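You operate a simulated robot arm through the tools that you are given. There is no shell and no other tool.

You are at the controls of a simulated robot arm. One attempt, no reset.

## Task
Roll the slab out even to the thickness on the card.
Fine: lay the matching spacer along its free side, shake flour on twice before rolling, put dredger and pin back. Set down upright: flour dredger, white pin.

Only the result counts: the job must be done as asked and must still hold three seconds after the hand-in. Knocking over, shifting, dropping, spilling or breaking anything else fails it.

## Robot
A 6-joint arm with a three-finger gripper, fixed in place. Base frame: the origin is on the floor under the middle of its stand, x ahead of it, y to its left, z up. Readings come in mm, degrees, newtons and seconds.
It reaches about 1213 mm from its shoulder. Its first joint turns from -166.0 to 166.0 degrees. Payload 4.89 kg.
The TCP is the grasp point between the finger pads, 30 mm short of the fingertips. In the tool frame z runs along the fingers and y along their closing line. The gripper opens to 164 mm; its body begins 125 mm behind the TCP.
Orientation is told as [roll, pitch, yaw] about the base's x, y, z axes, in that order, counted from this pose: with the fingers straight down and closing along the base's y, the tool's x points along the base's -x, its y along +y and its z along -z.

## Interface
- The arm moves only by the tool drive_tool. Its argument "series" is a list that holds one entry, the list of rows, each a list of 7 numbers: the shift along the base's x, y, z in units of 250 mm (1.0 is 250 mm), then the turn, a rotation vector about the base's x, y, z in units of 60 degrees (1.0 is 60 degrees), then the gripper command, from -1 (fully open) to 1 (shut), values between in proportion. In form: [[[dx, dy, dz, rx, ry, rz, fingers], ...]]. A call has 1 to 20 rows; each row is the pose to reach, as a shift and turn from the pose commanded when the call began. A call with a number of a shift or a turn outside -1 to 1 is refused whole. Each row takes 0.2 s and may step no farther than 50 mm and 8.6 degrees from the row before; otherwise, or with a gripper value out of range, the whole call is refused. A pose out of reach is approached as far as the arm can. The call stops where the force on the tool passes 50 N (or 10 N more than at its start, if that is more) or the arm is blocked; 0.2 s more then pass. The fingers move at their own pace (about 108 mm/s each) and stop on an object; they squeeze with about 33 N. The grip force told is the motor's: it shows also when the fingers shut on nothing. Time passes only in rows, and 0.2 s behind the last, so rows that repeat a pose let the fingers close. It gives the time, the measured TCP pose, the force on the tool (base axes), the opening and the grip force at its end, in the units of the frame above (readings bear some noise), with the torque about the TCP (base axes, N m) and any sound that the robot's microphone picked up.
- Cameras (640 x 400 px; columns grow to the right, rows downward): "scene" is fixed at [221, -648.2, 1493.2]; the picture's right is [0.52, -0.85, 0.00], its down [-0.60, -0.37, -0.71] and it looks along [0.61, 0.37, -0.70] (base axes); focal length 306 px, centre (320, 200). "wrist" rides on the gripper at [76, -2, -152] in the tool frame; the picture's right is [0.02, 1.00, 0.00], its down [-0.88, 0.02, -0.47] and it looks along [-0.47, 0.01, 0.88] (tool axes); focal length 247 px, centre (320, 200). There is no depth. A picture from a camera that has moved, and an enlarged one, comes with that camera's place and axes in the base frame and with its lens.
- capture(camera): a new picture of that camera. No time passes.
- raise_lower(by): moves the trunk up (or, below 0, down) by that many mm; the arm rides with it, the base frame stays. It gives what a move gives, with no picture.
- zoom(camera, box): a new picture of the part [left, top, right, bottom] of that camera's present view, enlarged. No time passes.
- close_job(): hands the job in; it is judged then, once.

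Nothing tells you positions but the pictures and the camera data. Unless the task says otherwise, let go and move clear before handing in.

The tools are called after ">>>" as a command line: name --argument value ..., lists and objects as JSON in quotes. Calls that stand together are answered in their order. drive_tool: Moves the arm, as the interface text tells. Its arguments: {"type":"object","properties":{"series":{"type":"array"}},"required":["series"]} The other tools are called the same way: raise_lower (by) moves the trunk up or down; capture (camera) takes a picture; zoom (camera, box) takes an enlarged picture of a part of a camera's view; close_job () hands the job in.

At the start:

```text
t: 0.0
tcp_pos: [595.3, -272.4, 1204.7]
orientation: [-0.1, 0.1, 0.2]
force: [0.0, -0.3, -0.1]
ft_torque: [0.03, 0.0, 0.01]
finger_gap: 164.0
grasp_force: 0.0
trunk travel left (down, up): [-200.0, 190.0]
```

scene: 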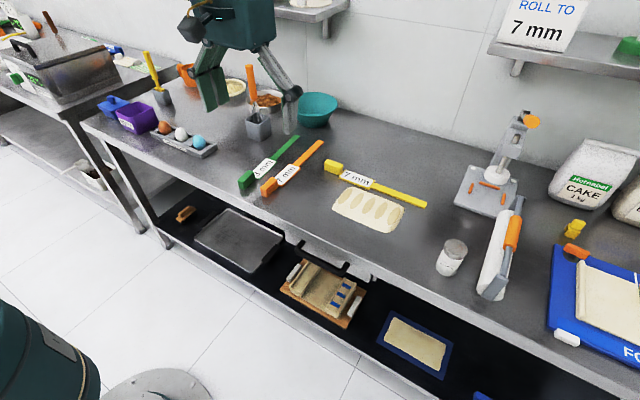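
wrist: 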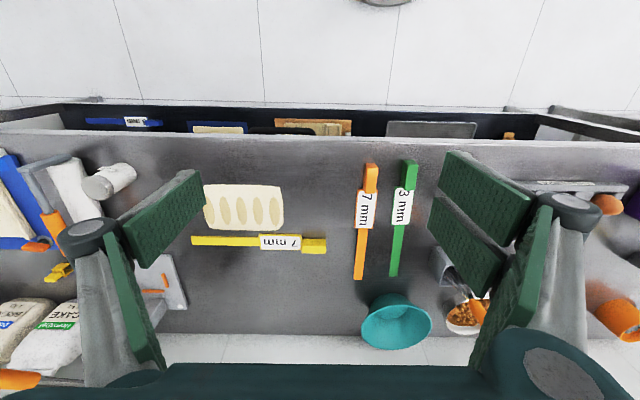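

I see a counter with a dough slab, a yellow spacer (7 mm) beside it, and orange and green spacers, a dredger and a white rolling pin on a holder. The card says 7 mm. I'll zoom in to read the labels and shapes before moving.

>>> zoom --camera "scene" --box '[230, 120, 430, 245]'

>>> zoom --camera "scene" --box '[400, 180, 600, 305]'

>>> zoom --camera "scene" --box '[480, 0, 640, 100]'

>>> zoom --camera "wrist" --box '[180, 150, 440, 312]'

>>> zoom --camera "wrist" --box '[0, 140, 200, 265]'

```text
3.20 times, centred on (330, 182) of scene
camera zoom: at [221.0, -648.2, 1493.2], right [0.52, -0.85, 0.0], down [-0.6, -0.37, -0.71], along [0.61, 0.37, -0.7], focal length 979 px, centre (288, 256)
```

zoom: 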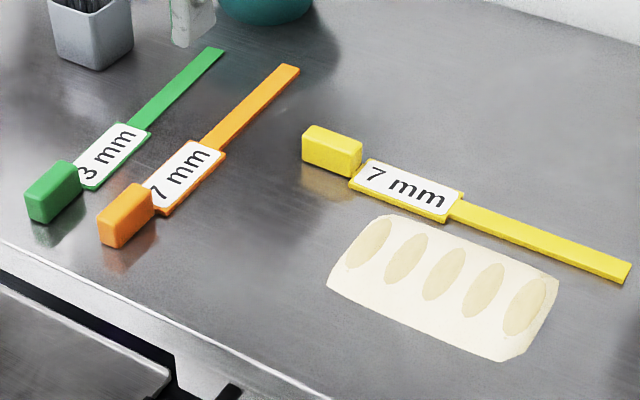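

```text
3.20 times, centred on (500, 242) of scene
camera zoom: at [221.0, -648.2, 1493.2], right [0.52, -0.85, 0.0], down [-0.6, -0.37, -0.71], along [0.61, 0.37, -0.7], focal length 979 px, centre (-256, 64)
```

zoom: 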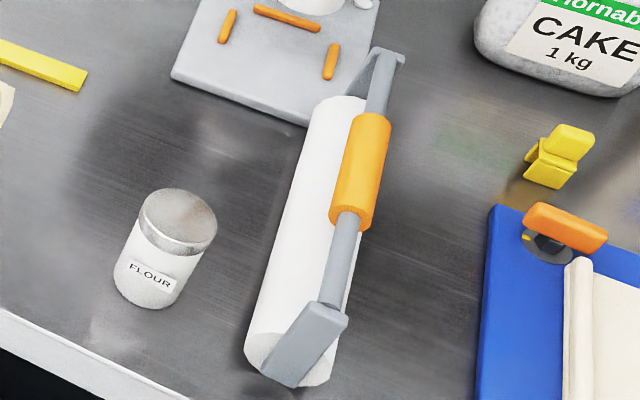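

```text
4.00 times, centred on (560, 50) of scene
camera zoom: at [221.0, -648.2, 1493.2], right [0.52, -0.85, 0.0], down [-0.6, -0.37, -0.71], along [0.61, 0.37, -0.7], focal length 1224 px, centre (-640, 800)
```

zoom: 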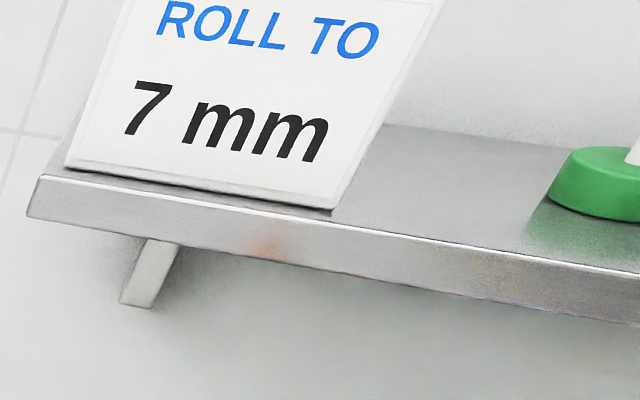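

```text
2.46 times, centred on (310, 231) of wrist
camera zoom: at [518.8, -273.1, 1357.1], right [-0.02, 1.0, 0.0], down [0.88, 0.02, 0.47], along [0.47, 0.01, -0.88], focal length 608 px, centre (345, 124)
```

zoom: 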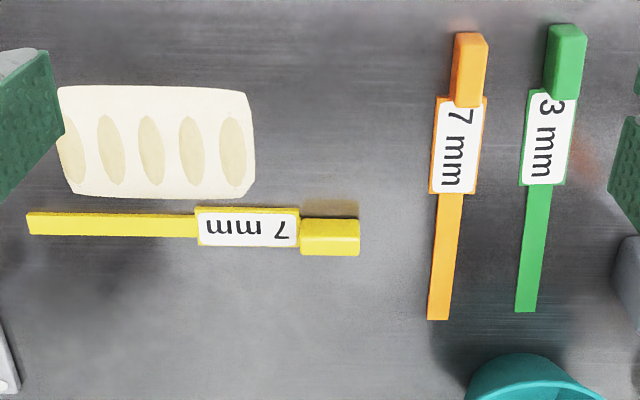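

```text
3.20 times, centred on (100, 202) of wrist
camera zoom: at [518.8, -273.1, 1357.1], right [-0.02, 1.0, 0.0], down [0.88, 0.02, 0.47], along [0.47, 0.01, -0.88], focal length 790 px, centre (1024, 192)
```

zoom: 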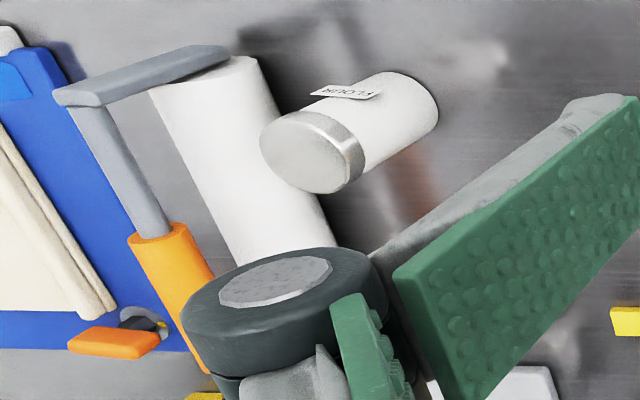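

The card says 7 mm, and yellow (already in place) and orange are marked 7 mm, while green is marked 3 mm. The slab is at about x 750–858, y −527…−355 on a counter at z≈862, with its near (−x) side free. I'll move over the orange spacer's handle (about [716, −165]) for a closer look.

>>> drive_tool --series '[[[0.0, 0.15, -0.1, 0, 0, 0, -1], [0.0, 0.3, -0.2, 0, 0, 0, -1], [0.0, 0.43, -0.3, 0, 0, 0, -1], [0.0, 0.43, -0.44, 0, 0, 0, -1]]]'

>>> capture --camera "wrist"

>>> capture --camera "scene"

```text
t: 1.0
tcp_pos: [596.1, -161.6, 1095.2]
orientation: [0.0, 0.0, 0.2]
force: [-1.9, 1.3, 0.7]
ft_torque: [-0.1, -0.21, 0.01]
finger_gap: 164.2
grasp_force: 0.0
trunk travel left (down, up): [-200.0, 190.0]
```

```text
taken
camera wrist: at [519.7, -163.0, 1247.6], right [-0.02, 1.0, 0.0], down [0.88, 0.02, 0.47], along [0.47, 0.01, -0.88], focal length 247 px, centre (320, 200)
```

wrist: 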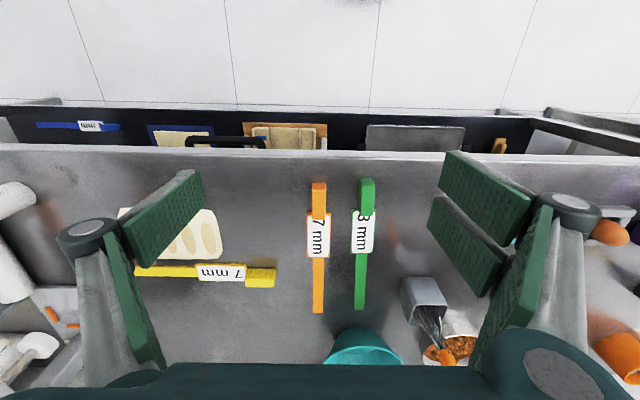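

```text
taken
```

scene: 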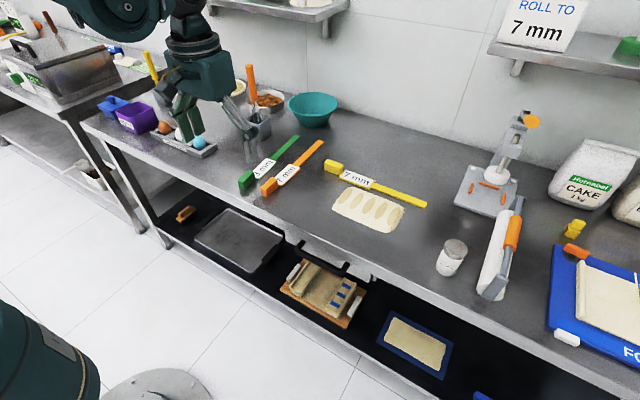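

The orange spacer is right ahead at about y=−165. I'll zoom in to measure its handle and then the slab gap.

>>> zoom --camera "wrist" --box '[256, 160, 416, 320]'

>>> zoom --camera "wrist" --box '[110, 190, 290, 300]'

>>> zoom --camera "scene" --box '[230, 130, 330, 200]'

```text
2.50 times, centred on (336, 240) of wrist
camera zoom: at [519.7, -163.0, 1247.6], right [-0.02, 1.0, 0.0], down [0.88, 0.02, 0.47], along [0.47, 0.01, -0.88], focal length 617 px, centre (280, 100)
```

zoom: 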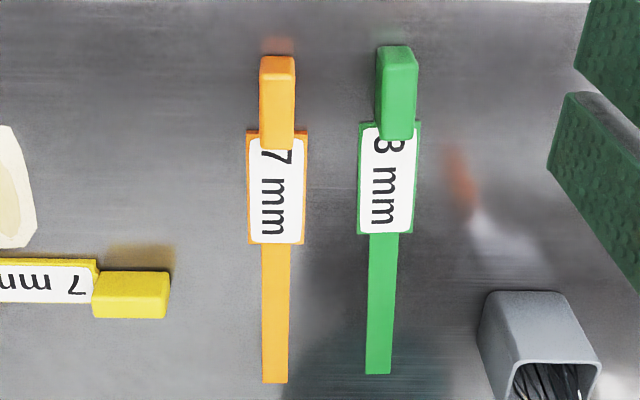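

```text
3.56 times, centred on (200, 245) of wrist
camera zoom: at [519.7, -163.0, 1247.6], right [-0.02, 1.0, 0.0], down [0.88, 0.02, 0.47], along [0.47, 0.01, -0.88], focal length 878 px, centre (747, 40)
```

zoom: 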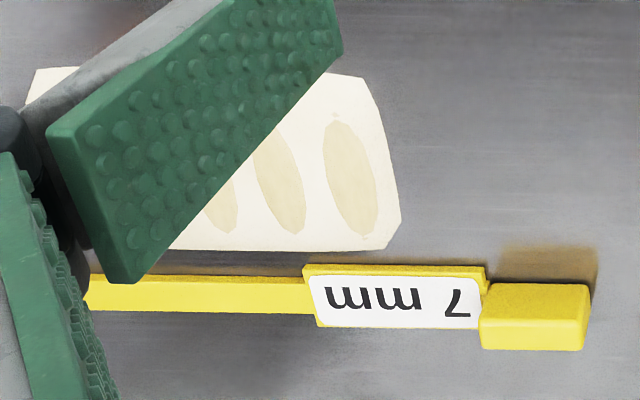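

```text
5.71 times, centred on (280, 165) of scene
camera zoom: at [221.0, -648.2, 1493.2], right [0.52, -0.85, 0.0], down [-0.6, -0.37, -0.71], along [0.61, 0.37, -0.7], focal length 1749 px, centre (549, 400)
```

zoom: 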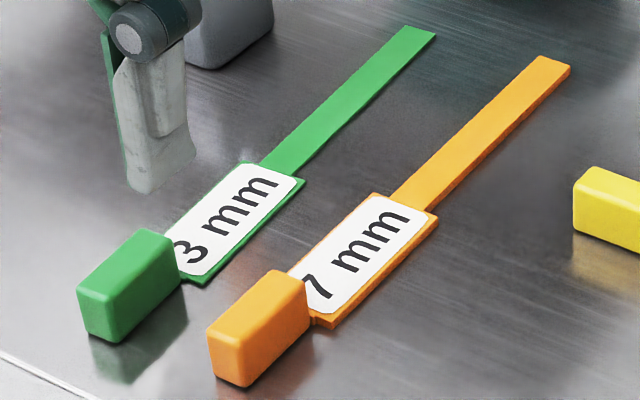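

The handle spans about x 692–752, y≈−160, top z≈886; the green handle is only ~80 mm to the left, so I need a partly closed approach. I'll look at the gripper's shape before going down.

>>> zoom --camera "scene" --box '[140, 0, 300, 170]'

>>> drive_tool --series '[[[0.1, 0.0, 0, 0, 0, 0, 0.35], [0.2, 0.0, 0, 0, 0, 0, 0.35], [0.3, 0.0, 0, 0, 0, 0, 0.35], [0.4, 0.0, 0, 0, 0, 0, 0.35], [0.5, 0.0, 0, 0, 0, 0, 0.35]]]'

>>> capture --camera "wrist"

>>> zoom --camera "scene" --box '[180, 0, 360, 200]'

```text
2.35 times, centred on (220, 85) of scene
camera zoom: at [221.0, -648.2, 1493.2], right [0.52, -0.85, 0.0], down [-0.6, -0.37, -0.71], along [0.61, 0.37, -0.7], focal length 720 px, centre (555, 471)
```

zoom: 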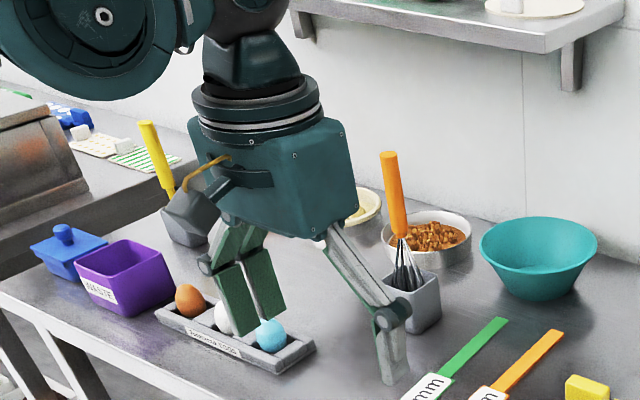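

```text
t: 2.2
tcp_pos: [719.5, -164.7, 1093.7]
orientation: [0.0, 0.0, 0.1]
force: [-1.1, 0.5, -0.2]
ft_torque: [0.0, -0.13, -0.01]
finger_gap: 53.4
grasp_force: 0.0
trunk travel left (down, up): [-200.0, 190.0]
```

```text
taken
camera wrist: at [643.2, -165.5, 1246.2], right [-0.02, 1.0, 0.0], down [0.88, 0.02, 0.47], along [0.47, 0.01, -0.88], focal length 247 px, centre (320, 200)
```

wrist: 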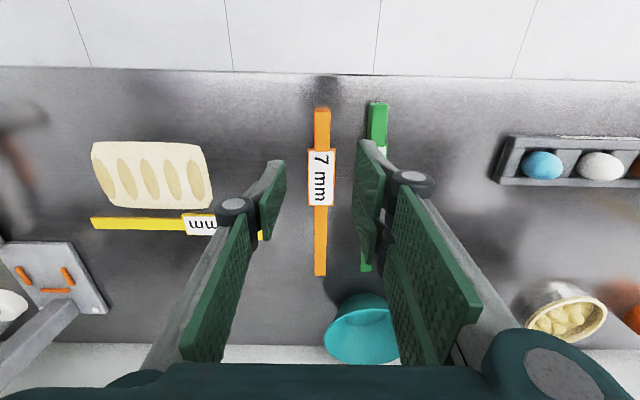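

```text
2.00 times, centred on (270, 100) of scene
camera zoom: at [221.0, -648.2, 1493.2], right [0.52, -0.85, 0.0], down [-0.6, -0.37, -0.71], along [0.61, 0.37, -0.7], focal length 612 px, centre (420, 400)
```

zoom: 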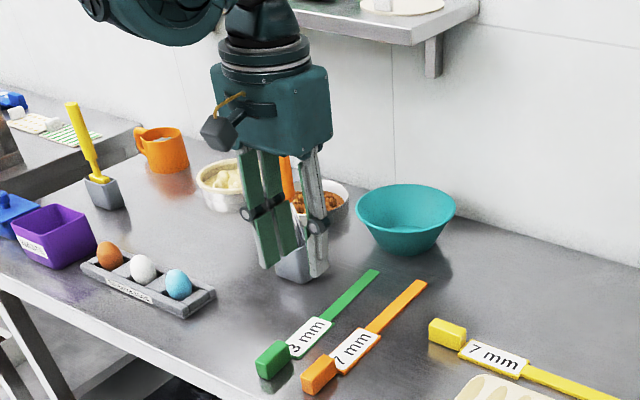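

The gripper has two fingers on the +y side and one on the −y side, each about 20 mm thick at the tip. I'm roughly above the handle; I'll refine its centre with a zoom.

>>> zoom --camera "wrist" --box '[280, 90, 360, 140]'

>>> zoom --camera "wrist" --box '[80, 120, 280, 245]'

```text
8.00 times, centred on (320, 115) of wrist
camera zoom: at [643.2, -165.5, 1246.2], right [-0.02, 1.0, 0.0], down [0.88, 0.02, 0.47], along [0.47, 0.01, -0.88], focal length 1976 px, centre (320, 880)
```

zoom: 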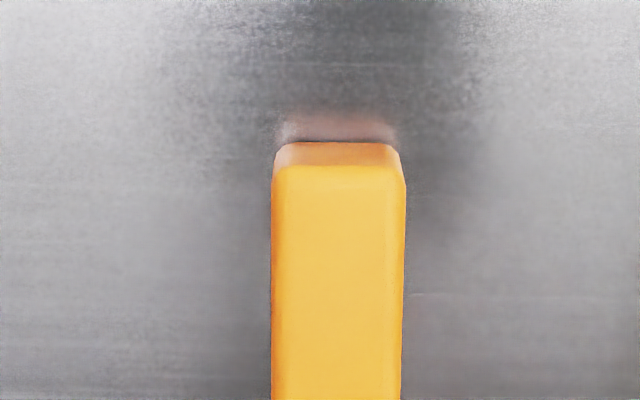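

```text
3.20 times, centred on (180, 182) of wrist
camera zoom: at [643.2, -165.5, 1246.2], right [-0.02, 1.0, 0.0], down [0.88, 0.02, 0.47], along [0.47, 0.01, -0.88], focal length 790 px, centre (768, 256)
```

zoom: 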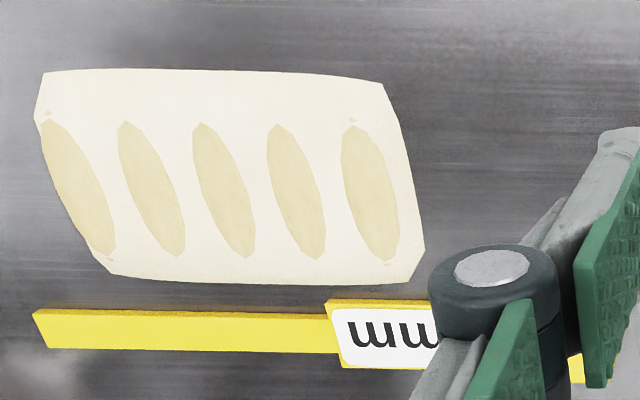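

The handle centre is at about [723, −162.6] with a 24 mm width. I'll lower in steps with a 53 mm opening and check clearance before the final centimetre.

>>> drive_tool --series '[[[0.009, 0.009, -0.15, 0, 0, 0, 0.35], [0.009, 0.009, -0.3, 0, 0, 0, 0.35], [0.009, 0.009, -0.45, 0, 0, 0, 0.35], [0.009, 0.009, -0.6, 0, 0, 0, 0.35], [0.009, 0.009, -0.68, 0, 0, 0, 0.35], [0.009, 0.009, -0.71, 0, 0, 0, 0.35]]]'

>>> capture --camera "wrist"

>>> zoom --camera "scene" --box '[220, 100, 380, 200]'

```text
t: 3.6
tcp_pos: [721.9, -163.4, 916.1]
orientation: [0.0, 0.0, 0.0]
force: [-0.2, -0.6, -0.7]
ft_torque: [-0.01, -0.01, -0.03]
finger_gap: 53.2
grasp_force: 0.1
trunk travel left (down, up): [-200.0, 190.0]
```

```text
taken
camera wrist: at [646.5, -164.3, 1068.6], right [-0.02, 1.0, 0.0], down [0.88, 0.02, 0.47], along [0.47, 0.01, -0.88], focal length 247 px, centre (320, 200)
```

wrist: 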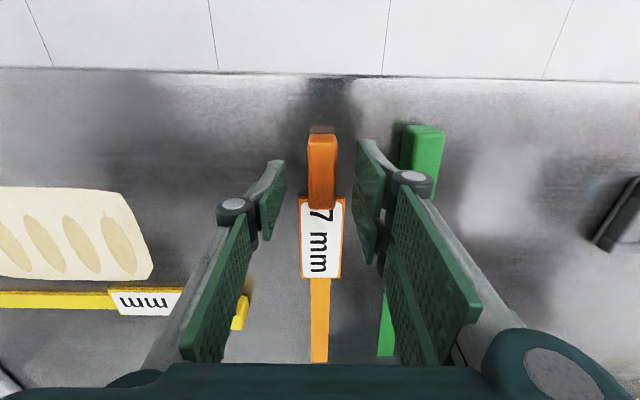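

```text
4.00 times, centred on (300, 150) of scene
camera zoom: at [221.0, -648.2, 1493.2], right [0.52, -0.85, 0.0], down [-0.6, -0.37, -0.71], along [0.61, 0.37, -0.7], focal length 1224 px, centre (400, 400)
```

zoom: 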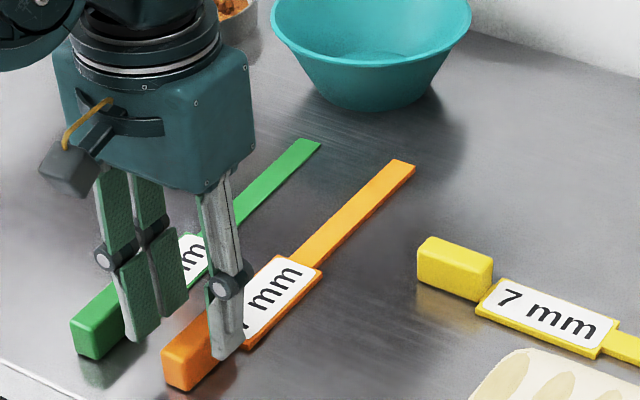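

The handle sits between the fingers with clear space to the green one. I'll go down to TCP z≈901 and close.

>>> drive_tool --series '[[[0.002, 0.003, -0.03, 0, 0, 0, 0.35], [0.002, 0.003, -0.062, 0, 0, 0, 0.35], [0.002, 0.003, -0.062, 0, 0, 0, 0.35], [0.002, 0.003, -0.062, 0, 0, 0, 1], [0.002, 0.003, -0.062, 0, 0, 0, 1], [0.002, 0.003, -0.062, 0, 0, 0, 1], [0.002, 0.003, -0.062, 0, 0, 0, 1]]]'

>>> capture --camera "wrist"

>>> zoom --camera "scene" --box '[220, 100, 380, 200]'

```text
t: 5.2
tcp_pos: [722.7, -162.0, 902.4]
orientation: [-0.1, 0.0, 0.1]
force: [0.9, -0.6, 0.2]
ft_torque: [0.0, 0.07, -0.01]
finger_gap: 23.5
grasp_force: 33.0
trunk travel left (down, up): [-200.0, 190.0]
```

```text
taken
camera wrist: at [646.6, -162.9, 1054.2], right [-0.02, 1.0, 0.0], down [0.88, 0.02, 0.47], along [0.47, 0.01, -0.88], focal length 247 px, centre (320, 200)
```

wrist: 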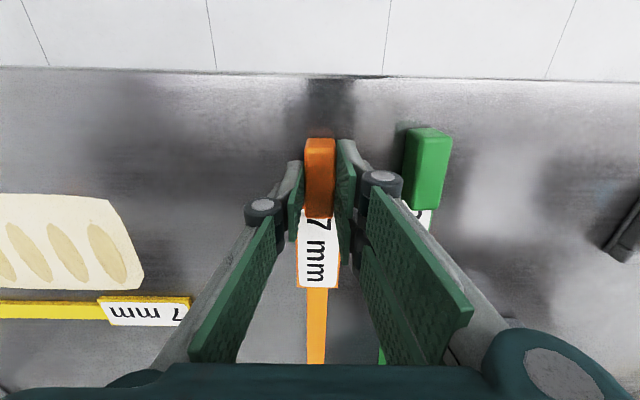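

```text
4.00 times, centred on (300, 150) of scene
camera zoom: at [221.0, -648.2, 1493.2], right [0.52, -0.85, 0.0], down [-0.6, -0.37, -0.71], along [0.61, 0.37, -0.7], focal length 1224 px, centre (400, 400)
```

zoom: 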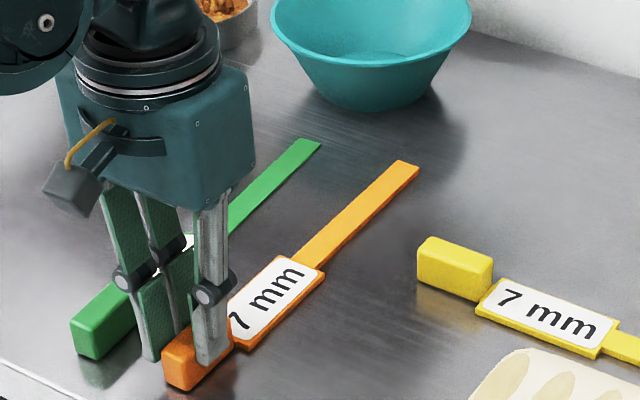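

The handle is gripped at 23.5 mm. I'll lift a little to test the grip and check the bar's tilt.

>>> drive_tool --series '[[[0.0, 0.0, 0.02, 0, 0, 0, 1], [0.0, 0.0, 0.06, 0, 0, 0, 1], [0.0, 0.0, 0.12, 0, 0, 0, 1], [0.0, 0.0, 0.12, 0, 0, 0, 1]]]'

>>> zoom --camera "scene" --box '[220, 100, 380, 200]'

>>> capture --camera "wrist"

```text
t: 6.2
tcp_pos: [723.8, -160.0, 932.7]
orientation: [-0.1, 0.0, 0.0]
force: [-0.4, 0.6, -0.9]
ft_torque: [0.0, 0.08, 0.0]
finger_gap: 23.5
grasp_force: 33.0
trunk travel left (down, up): [-200.0, 190.0]
```

```text
4.00 times, centred on (300, 150) of scene
camera zoom: at [221.0, -648.2, 1493.2], right [0.52, -0.85, 0.0], down [-0.6, -0.37, -0.71], along [0.61, 0.37, -0.7], focal length 1224 px, centre (400, 400)
```

zoom: 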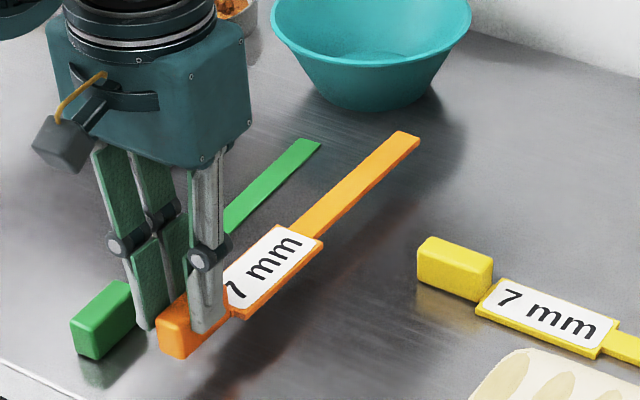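

```text
taken
camera wrist: at [647.7, -162.1, 1084.7], right [-0.02, 1.0, 0.0], down [0.88, 0.02, 0.47], along [0.47, 0.01, -0.88], focal length 247 px, centre (320, 200)
```

wrist: 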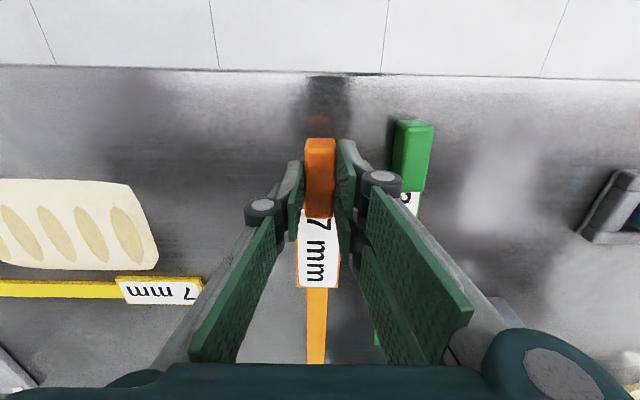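

The spacer lifts level and firmly held. Now I'll raise it clear of everything, and turn it clockwise toward pointing along −y.

>>> drive_tool --series '[[[0.0, 0.0, 0.15, 0, 0, 0, 1], [0.0, 0.0, 0.28, 0, 0, 0, 1], [0.0, -0.04, 0.28, 0, 0, -0.125, 1], [0.0, -0.09, 0.28, 0, 0, -0.25, 1], [0.0, -0.14, 0.28, 0, 0, -0.375, 1], [-0.01, -0.19, 0.28, 0, 0, -0.5, 1], [-0.02, -0.25, 0.28, 0, 0, -0.625, 1], [-0.03, -0.3, 0.28, 0, 0, -0.75, 1], [-0.04, -0.36, 0.28, 0, 0, -0.875, 1], [-0.052, -0.4324, 0.28, 0, 0, -1.0, 1], [-0.052, -0.4324, 0.28, 0, 0, -1.0, 1]]]'

>>> capture --camera "scene"

```text
t: 8.6
tcp_pos: [709.7, -270.2, 1002.4]
orientation: [0.1, 0.0, -60.1]
force: [0.1, 0.0, -0.9]
ft_torque: [0.08, 0.07, -0.02]
finger_gap: 23.3
grasp_force: 32.3
trunk travel left (down, up): [-200.0, 190.0]
```

```text
taken
```

scene: 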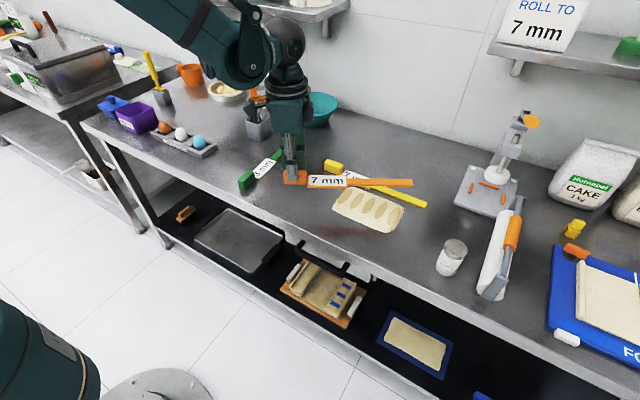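

The spacer now hangs level at −60°, above its target. I'll finish the last 30° and look straight at the alignment.

>>> drive_tool --series '[[[0, 0, 0, 0, 0, -0.13, 1], [0, 0, 0, 0, 0, -0.26, 1], [0, 0, 0, 0, 0, -0.39, 1], [0, 0, 0, 0, 0, -0.5, 1], [0, 0, 0, 0, 0, -0.5, 1]]]'

>>> capture --camera "scene"

>>> capture --camera "wrist"

```text
t: 9.8
tcp_pos: [708.3, -269.2, 1003.1]
orientation: [0.0, 0.0, -90.0]
force: [-0.8, 0.5, -0.7]
ft_torque: [0.11, 0.0, -0.01]
finger_gap: 23.3
grasp_force: 32.9
trunk travel left (down, up): [-200.0, 190.0]
```

```text
taken
```

scene: 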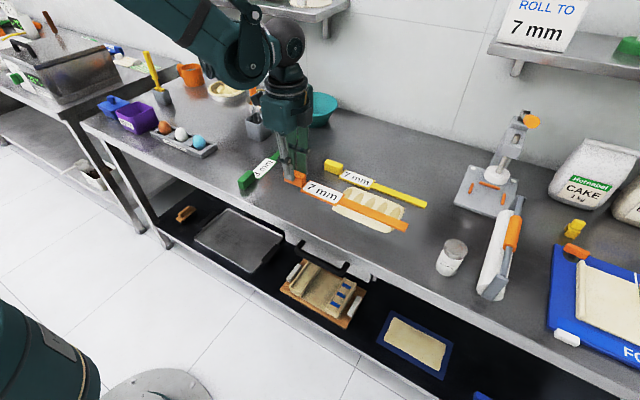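

```text
taken
camera wrist: at [708.8, -192.6, 1154.9], right [1.0, 0.02, 0.0], down [0.02, -0.88, 0.47], along [0.01, -0.47, -0.88], focal length 247 px, centre (320, 200)
```

wrist: 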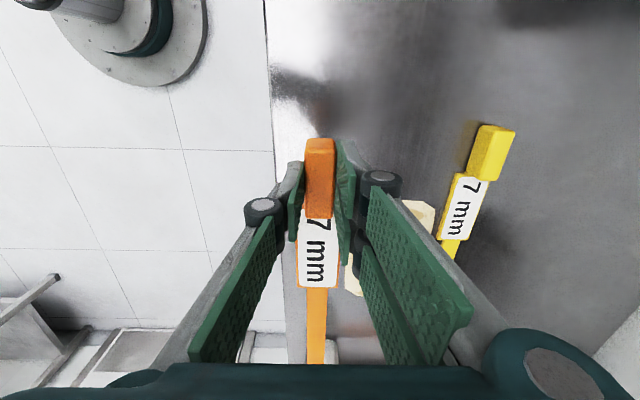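

The spacer is aligned along y and level. I'll lower it to just above the counter and check its position before letting go.

>>> drive_tool --series '[[[0, 0, -0.1, 0, 0, 0, 1], [0, 0, -0.2, 0, 0, 0, 1], [0, 0, -0.3, 0, 0, 0, 1], [0, 0, -0.35, 0, 0, 0, 1], [0, 0, -0.35, 0, 0, 0, 1]]]'

>>> zoom --camera "scene" --box '[250, 130, 450, 255]'

>>> capture --camera "wrist"

```text
t: 11.0
tcp_pos: [711.0, -270.3, 915.3]
orientation: [-0.1, 0.0, -90.0]
force: [0.6, -0.6, -1.2]
ft_torque: [0.07, 0.06, 0.03]
finger_gap: 23.3
grasp_force: 32.8
trunk travel left (down, up): [-200.0, 190.0]
```

```text
3.20 times, centred on (350, 192) of scene
camera zoom: at [221.0, -648.2, 1493.2], right [0.52, -0.85, 0.0], down [-0.6, -0.37, -0.71], along [0.61, 0.37, -0.7], focal length 979 px, centre (224, 224)
```

zoom: 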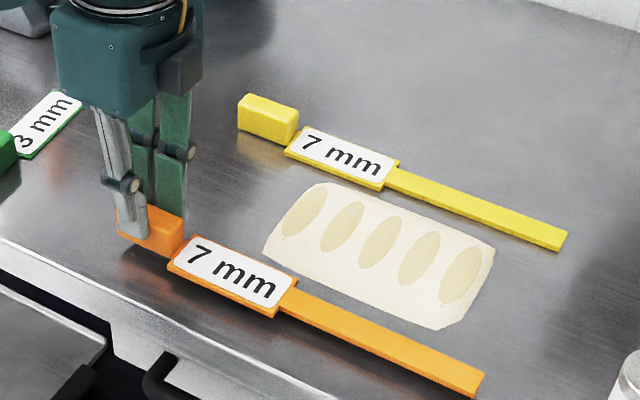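

```text
taken
camera wrist: at [709.8, -192.6, 1067.4], right [1.0, 0.02, 0.0], down [0.02, -0.88, 0.47], along [0.01, -0.47, -0.88], focal length 247 px, centre (320, 200)
```

wrist: 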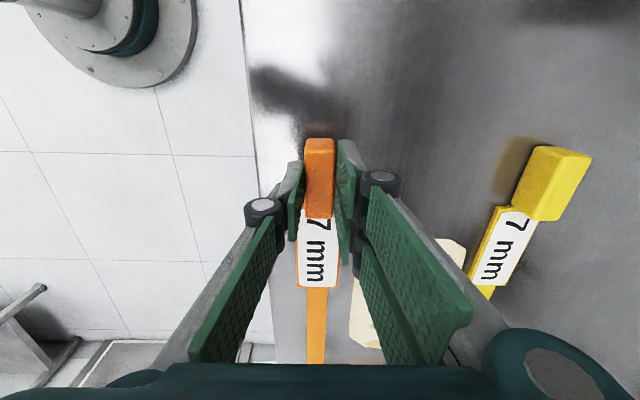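

The orange bar lies parallel to the yellow one, mirrored about the slab with its ends level (tip near [712, −581]). I'll lower the last 12 mm, release part-way and lift straight up.

>>> drive_tool --series '[[[0, 0, -0.03, 0, 0, 0, 1], [0, 0, -0.048, 0, 0, 0, 1], [0, 0, -0.05, 0, 0, 0, 1], [0, 0, -0.05, 0, 0, 0, 1]]]'

>>> zoom --camera "scene" --box '[250, 130, 450, 255]'

```text
t: 12.0
tcp_pos: [709.7, -269.2, 901.4]
orientation: [0.0, -0.1, -89.9]
force: [0.4, 0.0, 0.3]
ft_torque: [-0.33, 0.0, 0.04]
finger_gap: 23.5
grasp_force: 32.9
trunk travel left (down, up): [-200.0, 190.0]
```

```text
3.20 times, centred on (350, 192) of scene
camera zoom: at [221.0, -648.2, 1493.2], right [0.52, -0.85, 0.0], down [-0.6, -0.37, -0.71], along [0.61, 0.37, -0.7], focal length 979 px, centre (224, 224)
```

zoom: 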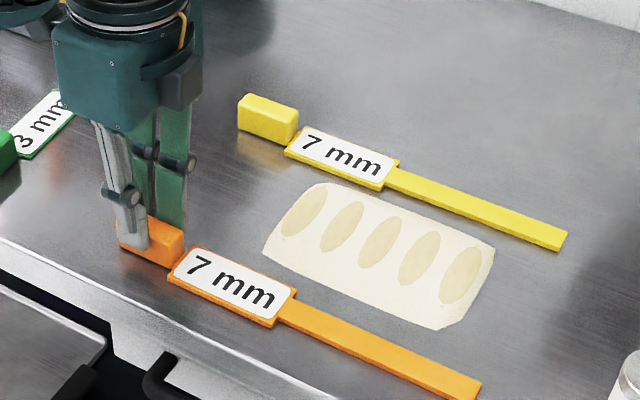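

The bar has touched down (torque changed slightly). Releasing and lifting now.

>>> drive_tool --series '[[[0, 0, 0, 0, 0, 0, 0.6], [0, 0, 0, 0, 0, 0, 0.35], [0, 0, 0, 0, 0, 0, 0.35], [0, 0, 0.1, 0, 0, 0, 0.35], [0, 0, 0.25, 0, 0, 0, 0.35], [0, 0, 0.45, 0, 0, 0, 0.35], [0, 0, 0.65, 0, 0, 0, 0.35], [0, 0, 0.85, 0, 0, 0, 0.35]]]'

>>> zoom --camera "scene" --box '[250, 130, 450, 255]'

>>> capture --camera "wrist"

```text
t: 13.8
tcp_pos: [710.2, -269.7, 1111.7]
orientation: [0.0, -0.2, -89.9]
force: [1.0, -0.2, -0.7]
ft_torque: [0.07, 0.13, 0.04]
finger_gap: 53.0
grasp_force: 0.1
trunk travel left (down, up): [-200.0, 190.0]
```

```text
3.20 times, centred on (350, 192) of scene
camera zoom: at [221.0, -648.2, 1493.2], right [0.52, -0.85, 0.0], down [-0.6, -0.37, -0.71], along [0.61, 0.37, -0.7], focal length 979 px, centre (224, 224)
```

zoom: 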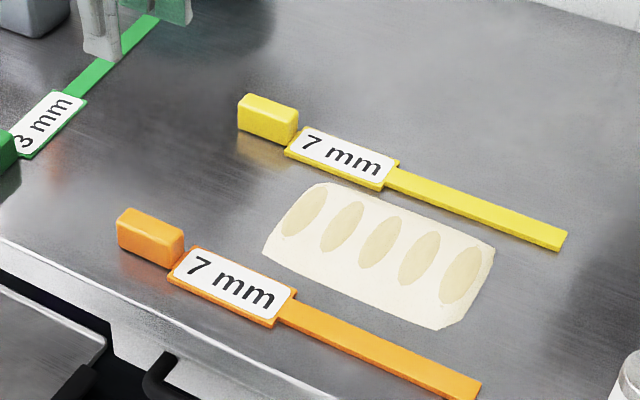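

```text
taken
camera wrist: at [708.8, -192.6, 1263.7], right [1.0, 0.02, 0.0], down [0.02, -0.88, 0.47], along [0.01, -0.47, -0.88], focal length 247 px, centre (320, 200)
```

wrist: 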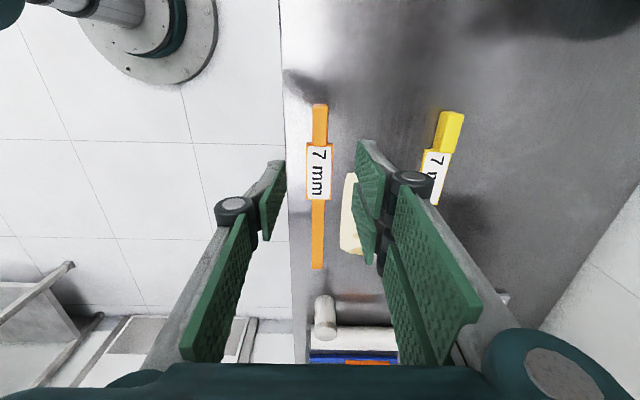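

The orange spacer now lies flat and parallel to the yellow one, mirrored about the slab. Next I'll turn back and move toward the dredger and pin to measure them from closer.

>>> drive_tool --series '[[[-0.075, -0.1, 0, 0, 0, 0.125, 0.35], [-0.15, -0.2, 0, 0, 0, 0.25, 0.35], [-0.225, -0.3, 0, 0, 0, 0.375, 0], [-0.3, -0.4, 0, 0, 0, 0.5, 0], [-0.375, -0.5, 0, 0, 0, 0.625, 0], [-0.45, -0.6, 0, 0, 0, 0.75, 0], [-0.525, -0.7, 0, 0, 0, 0.875, 0], [-0.6, -0.8, 0, 0, 0, 1.0, 0]]]'

>>> drive_tool --series '[[[0, -0.15, 0, 0, 0, 0.125, 0], [0, -0.3, 0, 0, 0, 0.25, 0], [0, -0.45, 0, 0, 0, 0.375, 0], [0, -0.6, 0, 0, 0, 0.5, 0], [0, -0.76, 0, 0, 0, 0.5, 0], [0, -0.92, 0, 0, 0, 0.5, 0]]]'

>>> capture --camera "wrist"

>>> capture --camera "scene"

```text
t: 15.6
tcp_pos: [560.2, -469.4, 1113.6]
orientation: [0.0, -0.1, -29.8]
force: [0.7, -0.3, 0.1]
ft_torque: [-0.11, 0.05, -0.03]
finger_gap: 82.0
grasp_force: 0.0
trunk travel left (down, up): [-200.0, 190.0]
```

```text
t: 17.0
tcp_pos: [560.7, -698.8, 1113.3]
orientation: [-0.2, 0.0, 0.2]
force: [-0.6, 1.3, 1.2]
ft_torque: [-0.23, -0.03, -0.01]
finger_gap: 81.9
grasp_force: 0.1
trunk travel left (down, up): [-200.0, 190.0]
```

```text
taken
camera wrist: at [484.6, -699.7, 1265.9], right [-0.02, 1.0, 0.0], down [0.88, 0.02, 0.47], along [0.47, 0.01, -0.88], focal length 247 px, centre (320, 200)
```

wrist: 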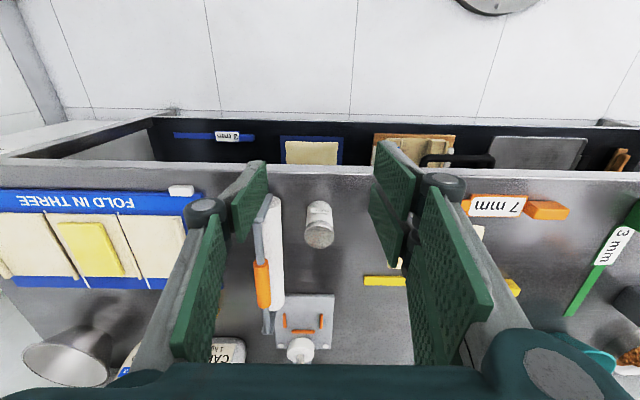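

```text
taken
```

scene: 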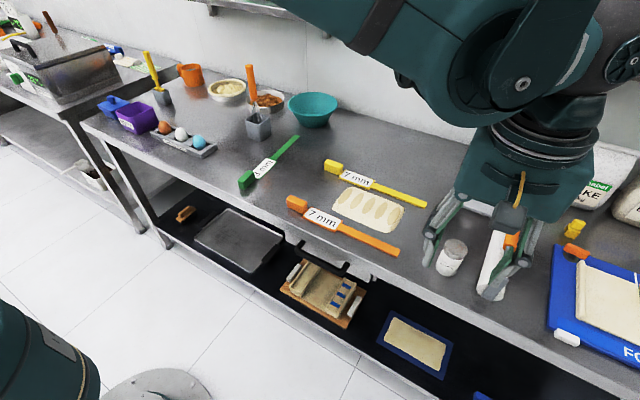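

>>> zoom --camera "wrist" --box '[220, 170, 380, 350]'

>>> zoom --camera "wrist" --box '[240, 180, 340, 255]'

```text
2.22 times, centred on (300, 260) of wrist
camera zoom: at [484.6, -699.7, 1265.9], right [-0.02, 1.0, 0.0], down [0.88, 0.02, 0.47], along [0.47, 0.01, -0.88], focal length 549 px, centre (364, 67)
```

zoom: 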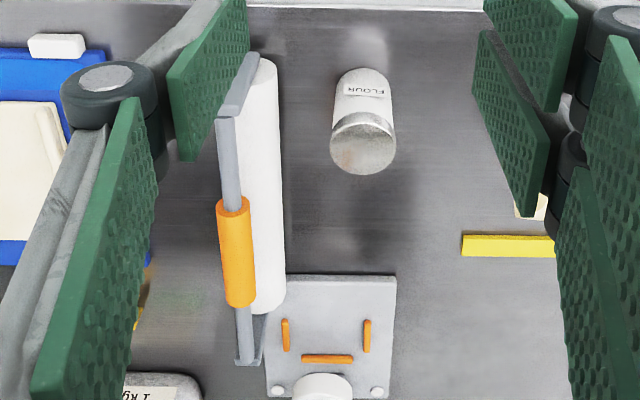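

```text
5.33 times, centred on (290, 218) of wrist
camera zoom: at [484.6, -699.7, 1265.9], right [-0.02, 1.0, 0.0], down [0.88, 0.02, 0.47], along [0.47, 0.01, -0.88], focal length 1317 px, centre (480, 107)
```

zoom: 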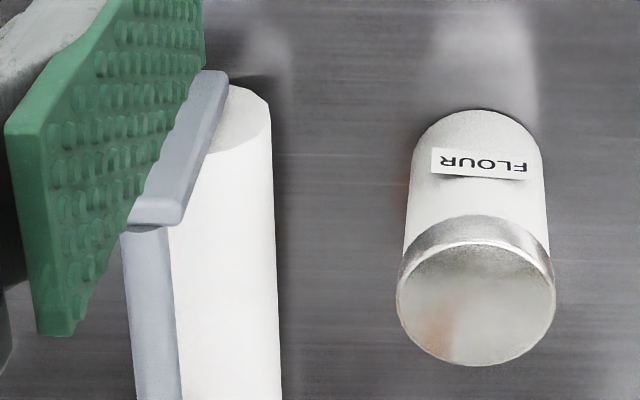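

The dredger stands at about [723, −697], Ø≈48, top z≈945, with the pin's roller edge near y≈−766. I'll turn the gripper horizontal (fingers pointing +x) in the free space in front of the counter so I can later invert the dredger just by rolling the wrist.

>>> drive_tool --series '[[[0, 0, 0, 0, -0.125, 0, 0], [0, 0, 0, 0, -0.25, 0, 0], [0, 0, 0, 0, -0.375, 0, 0], [0, 0, 0, 0, -0.5, 0, 0], [0, 0, 0, 0, -0.625, 0, 0], [0, 0, 0, 0, -0.75, 0, 0.1], [0, 0, 0, 0, -0.875, 0, 0.2], [0, 0, 0, 0, -1.0, 0, 0.2]]]'

>>> capture --camera "scene"

```text
t: 18.8
tcp_pos: [559.1, -700.0, 1113.7]
orientation: [0.0, -60.2, 0.1]
force: [0.7, 0.5, 0.5]
ft_torque: [-0.06, 0.04, -0.12]
finger_gap: 65.5
grasp_force: 0.1
trunk travel left (down, up): [-200.0, 190.0]
```

```text
taken
```

scene: 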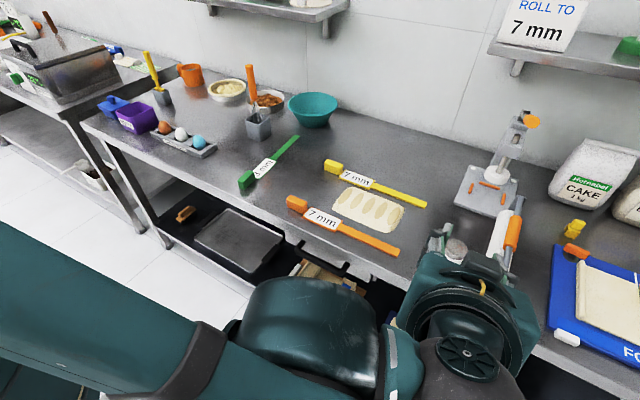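

The tilt is going fine at −60°. I'll complete the turn to horizontal and check with the wrist camera.

>>> drive_tool --series '[[[0, 0.004, 0, 0, -0.125, 0, 0.2], [0, 0.006, 0, 0, -0.25, 0, 0.2], [0, 0.006, 0, 0, -0.375, 0, 0.2], [0, 0.006, 0, 0, -0.5, 0, 0.2], [0, 0.006, 0, 0, -0.5, 0, 0.2]]]'

>>> capture --camera "wrist"

>>> capture --camera "scene"

```text
t: 20.0
tcp_pos: [559.5, -698.5, 1114.3]
orientation: [-144.8, -89.9, 144.7]
force: [0.2, 0.1, 0.3]
ft_torque: [-0.04, -0.05, 0.05]
finger_gap: 65.6
grasp_force: 0.2
trunk travel left (down, up): [-200.0, 190.0]
```

```text
taken
camera wrist: at [407.7, -699.7, 1037.3], right [0.0, 1.0, -0.02], down [-0.47, 0.02, 0.88], along [0.88, 0.01, 0.47], focal length 247 px, centre (320, 200)
```

wrist: 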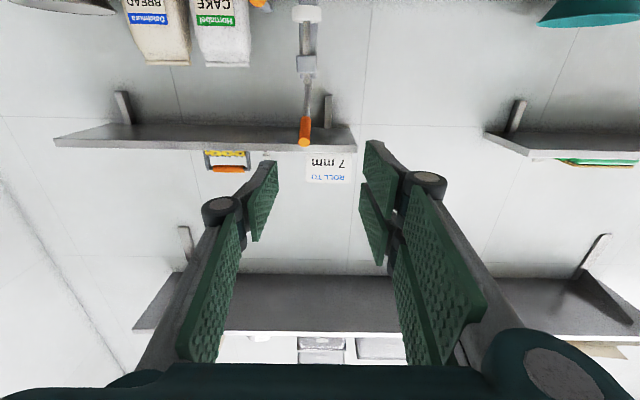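

```text
taken
```

scene: 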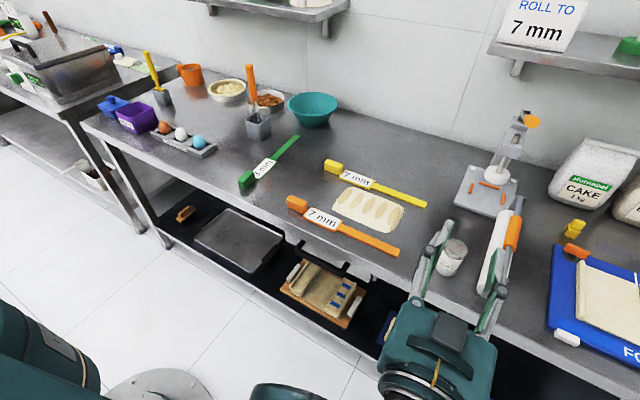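

The fingers now point at +x. I'll lower to z≈910 in front of the counter edge, then check alignment to the dredger.

>>> drive_tool --series '[[[0, 0.002, -0.15, 0, 0, 0, 0.2], [0, 0.004, -0.3, 0, 0, 0, 0.2], [0, 0.006, -0.45, 0, 0, 0, 0.2], [0, 0.006, -0.6, 0, 0, 0, 0.2], [0, 0.006, -0.75, 0, 0, 0, 0.2], [0, 0.006, -0.817, 0, 0, 0, 0.2], [0, 0.006, -0.817, 0, 0, 0, 0.2]]]'

>>> capture --camera "wrist"

>>> zoom --camera "scene" --box '[360, 190, 600, 390]'

```text
t: 21.6
tcp_pos: [561.9, -701.4, 913.0]
orientation: [-23.2, -89.9, 23.2]
force: [-0.5, 0.1, 0.0]
ft_torque: [0.01, -0.02, 0.0]
finger_gap: 65.5
grasp_force: 0.0
out of reach, approached as far as the arm can: row 6, 7
trunk travel left (down, up): [-200.0, 190.0]
```

```text
taken
camera wrist: at [409.3, -703.5, 837.0], right [0.0, 1.0, -0.02], down [-0.47, 0.02, 0.88], along [0.88, 0.01, 0.47], focal length 247 px, centre (320, 200)
```

wrist: 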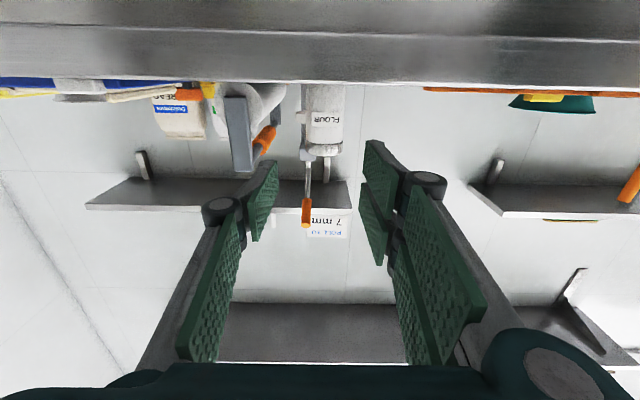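

```text
2.00 times, centred on (480, 290) of scene
camera zoom: at [221.0, -648.2, 1493.2], right [0.52, -0.85, 0.0], down [-0.6, -0.37, -0.71], along [0.61, 0.37, -0.7], focal length 612 px, centre (0, 20)
```

zoom: 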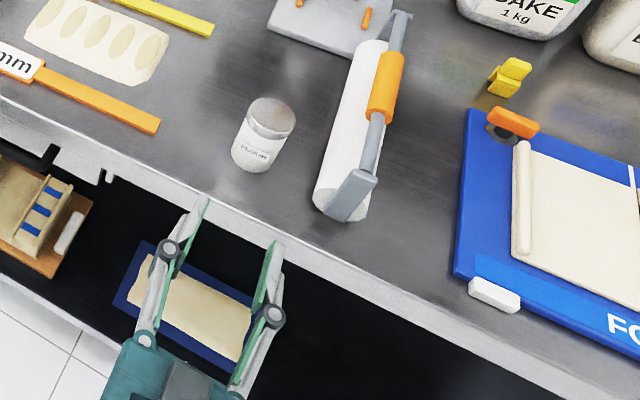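

The arm hits its limit at z≈913 with the present trunk height, though alignment looks right (dredger centred between the fingers). I'll raise the arm 90 mm and drop the trunk by the same amount so the arm works in a comfortable range.

>>> drive_tool --series '[[[0, 0, 0.15, 0, 0, 0, 0.2], [0, 0, 0.3, 0, 0, 0, 0.2], [0, 0, 0.4, 0, 0, 0, 0.2], [0, 0, 0.4, 0, 0, 0, 0.2]]]'

>>> raise_lower --by -100

>>> capture --camera "wrist"

```text
t: 22.6
tcp_pos: [562.1, -702.9, 1012.1]
orientation: [-89.7, -90.0, 89.8]
force: [0.8, 0.4, -0.1]
ft_torque: [0.01, 0.07, -0.02]
finger_gap: 65.2
grasp_force: 0.1
trunk travel left (down, up): [-200.0, 190.0]
```

```text
t: 23.9
tcp_pos: [562.3, -701.8, 912.5]
orientation: [-83.4, -90.1, 83.5]
force: [-0.3, 0.7, -0.5]
ft_torque: [0.02, 0.01, -0.02]
finger_gap: 65.7
grasp_force: 0.0
trunk travel left (down, up): [-100.0, 290.0]
```

```text
taken
camera wrist: at [409.7, -703.3, 836.1], right [0.0, 1.0, -0.02], down [-0.47, 0.02, 0.88], along [0.88, 0.01, 0.47], focal length 247 px, centre (320, 200)
```

wrist: 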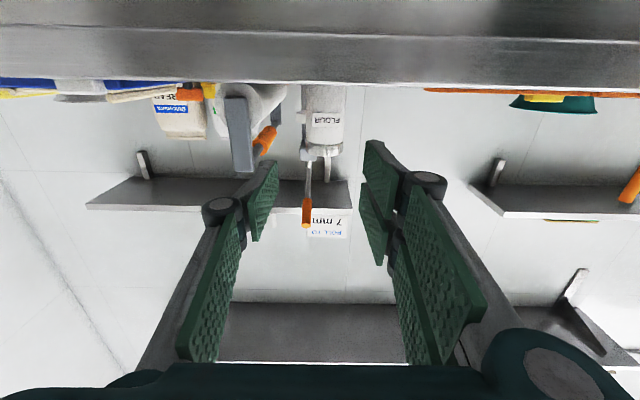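

>>> zoom --camera "wrist" --box '[270, 70, 370, 170]'

>>> zoom --camera "scene" --box '[400, 210, 540, 350]'

```text
4.00 times, centred on (320, 120) of wrist
camera zoom: at [409.7, -703.3, 836.1], right [0.0, 1.0, -0.02], down [-0.47, 0.02, 0.88], along [0.88, 0.01, 0.47], focal length 988 px, centre (320, 520)
```

zoom: 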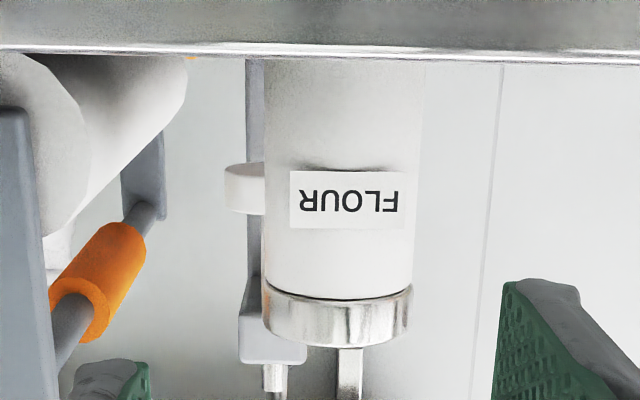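

```text
2.86 times, centred on (470, 280) of scene
camera zoom: at [221.0, -648.2, 1493.2], right [0.52, -0.85, 0.0], down [-0.6, -0.37, -0.71], along [0.61, 0.37, -0.7], focal length 874 px, centre (-109, -29)
```

zoom: 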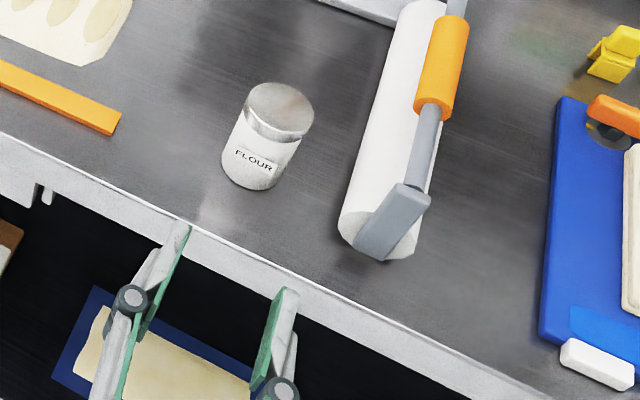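

The dredger is centred near y=−697, so I need about +5 mm in y. I'll shift and advance in steps until the fingers flank it (TCP x≈712).

>>> drive_tool --series '[[[0, 0.02, 0, 0, 0, 0, 0.2], [0.1, 0.022, 0, 0, 0, 0, 0.2], [0.2, 0.022, 0, 0, 0, 0, 0.2], [0.3, 0.022, 0, 0, 0, 0, 0.2], [0.38, 0.022, 0, 0, 0, 0, 0.2], [0.38, 0.022, 0, 0, 0, 0, 0.2]]]'

>>> zoom --camera "scene" --box '[400, 210, 540, 350]'

>>> capture --camera "wrist"

```text
t: 25.3
tcp_pos: [658.8, -696.9, 909.7]
orientation: [-92.0, -90.0, 91.9]
force: [-0.3, -0.5, 1.1]
ft_torque: [-0.01, 0.0, -0.01]
finger_gap: 65.6
grasp_force: 0.0
trunk travel left (down, up): [-100.0, 290.0]
```

```text
2.86 times, centred on (470, 280) of scene
camera zoom: at [221.0, -648.2, 1493.2], right [0.52, -0.85, 0.0], down [-0.6, -0.37, -0.71], along [0.61, 0.37, -0.7], focal length 874 px, centre (-109, -29)
```

zoom: 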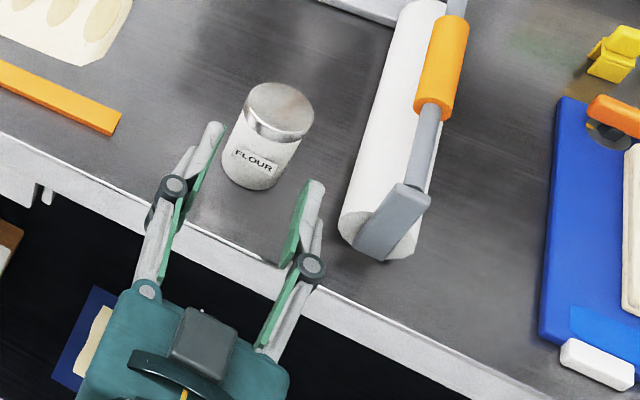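

```text
taken
camera wrist: at [505.9, -699.1, 834.6], right [0.0, 1.0, -0.02], down [-0.47, 0.02, 0.88], along [0.88, 0.01, 0.47], focal length 247 px, centre (320, 200)
```

wrist: 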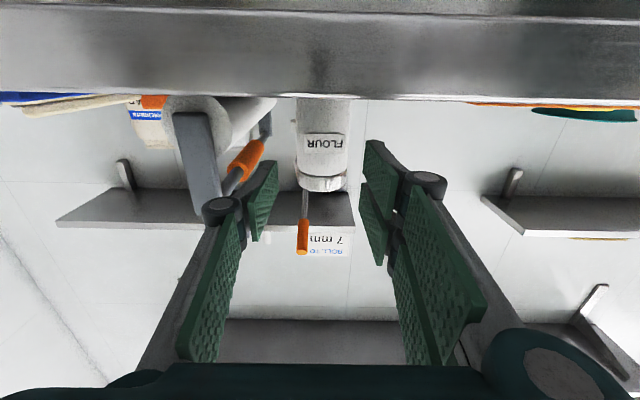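

The fingers straddle the dredger with room on both sides. Advancing the last ~53 mm slowly.

>>> drive_tool --series '[[[0.06, 0.0, 0, 0, 0, 0, 0.2], [0.12, 0.0, 0, 0, 0, 0, 0.2], [0.17, 0.0, 0, 0, 0, 0, 0.2], [0.212, 0.0, 0, 0, 0, 0, 0.2], [0.212, 0.0, 0, 0, 0, 0, 0.2]]]'

>>> zoom --camera "scene" --box '[400, 210, 540, 350]'

>>> zoom --camera "wrist" --box '[220, 70, 420, 250]'

```text
t: 26.5
tcp_pos: [710.1, -697.4, 913.0]
orientation: [-88.8, -90.1, 88.8]
force: [1.0, 0.1, 0.7]
ft_torque: [0.02, -0.01, 0.03]
finger_gap: 65.6
grasp_force: 0.1
trunk travel left (down, up): [-100.0, 290.0]
```

```text
2.86 times, centred on (470, 280) of scene
camera zoom: at [221.0, -648.2, 1493.2], right [0.52, -0.85, 0.0], down [-0.6, -0.37, -0.71], along [0.61, 0.37, -0.7], focal length 874 px, centre (-109, -29)
```

zoom: 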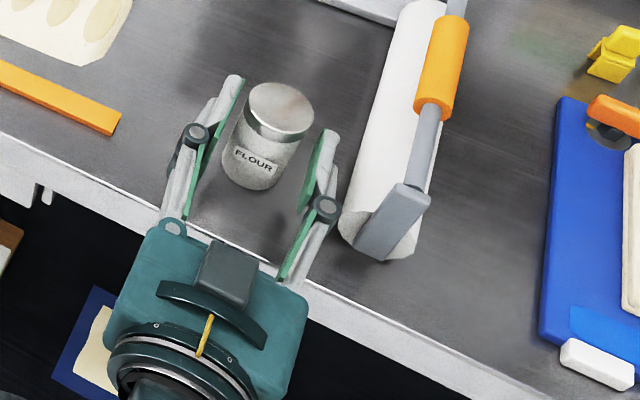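

```text
2.22 times, centred on (320, 160) of wrist
camera zoom: at [558.2, -698.7, 835.2], right [0.0, 1.0, -0.02], down [-0.47, 0.02, 0.88], along [0.88, 0.01, 0.47], focal length 549 px, centre (320, 289)
```

zoom: 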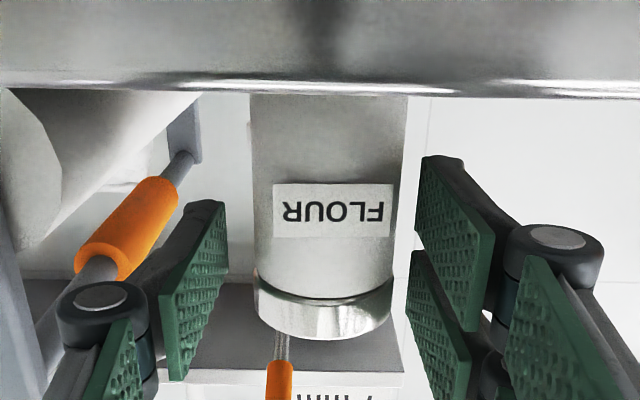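

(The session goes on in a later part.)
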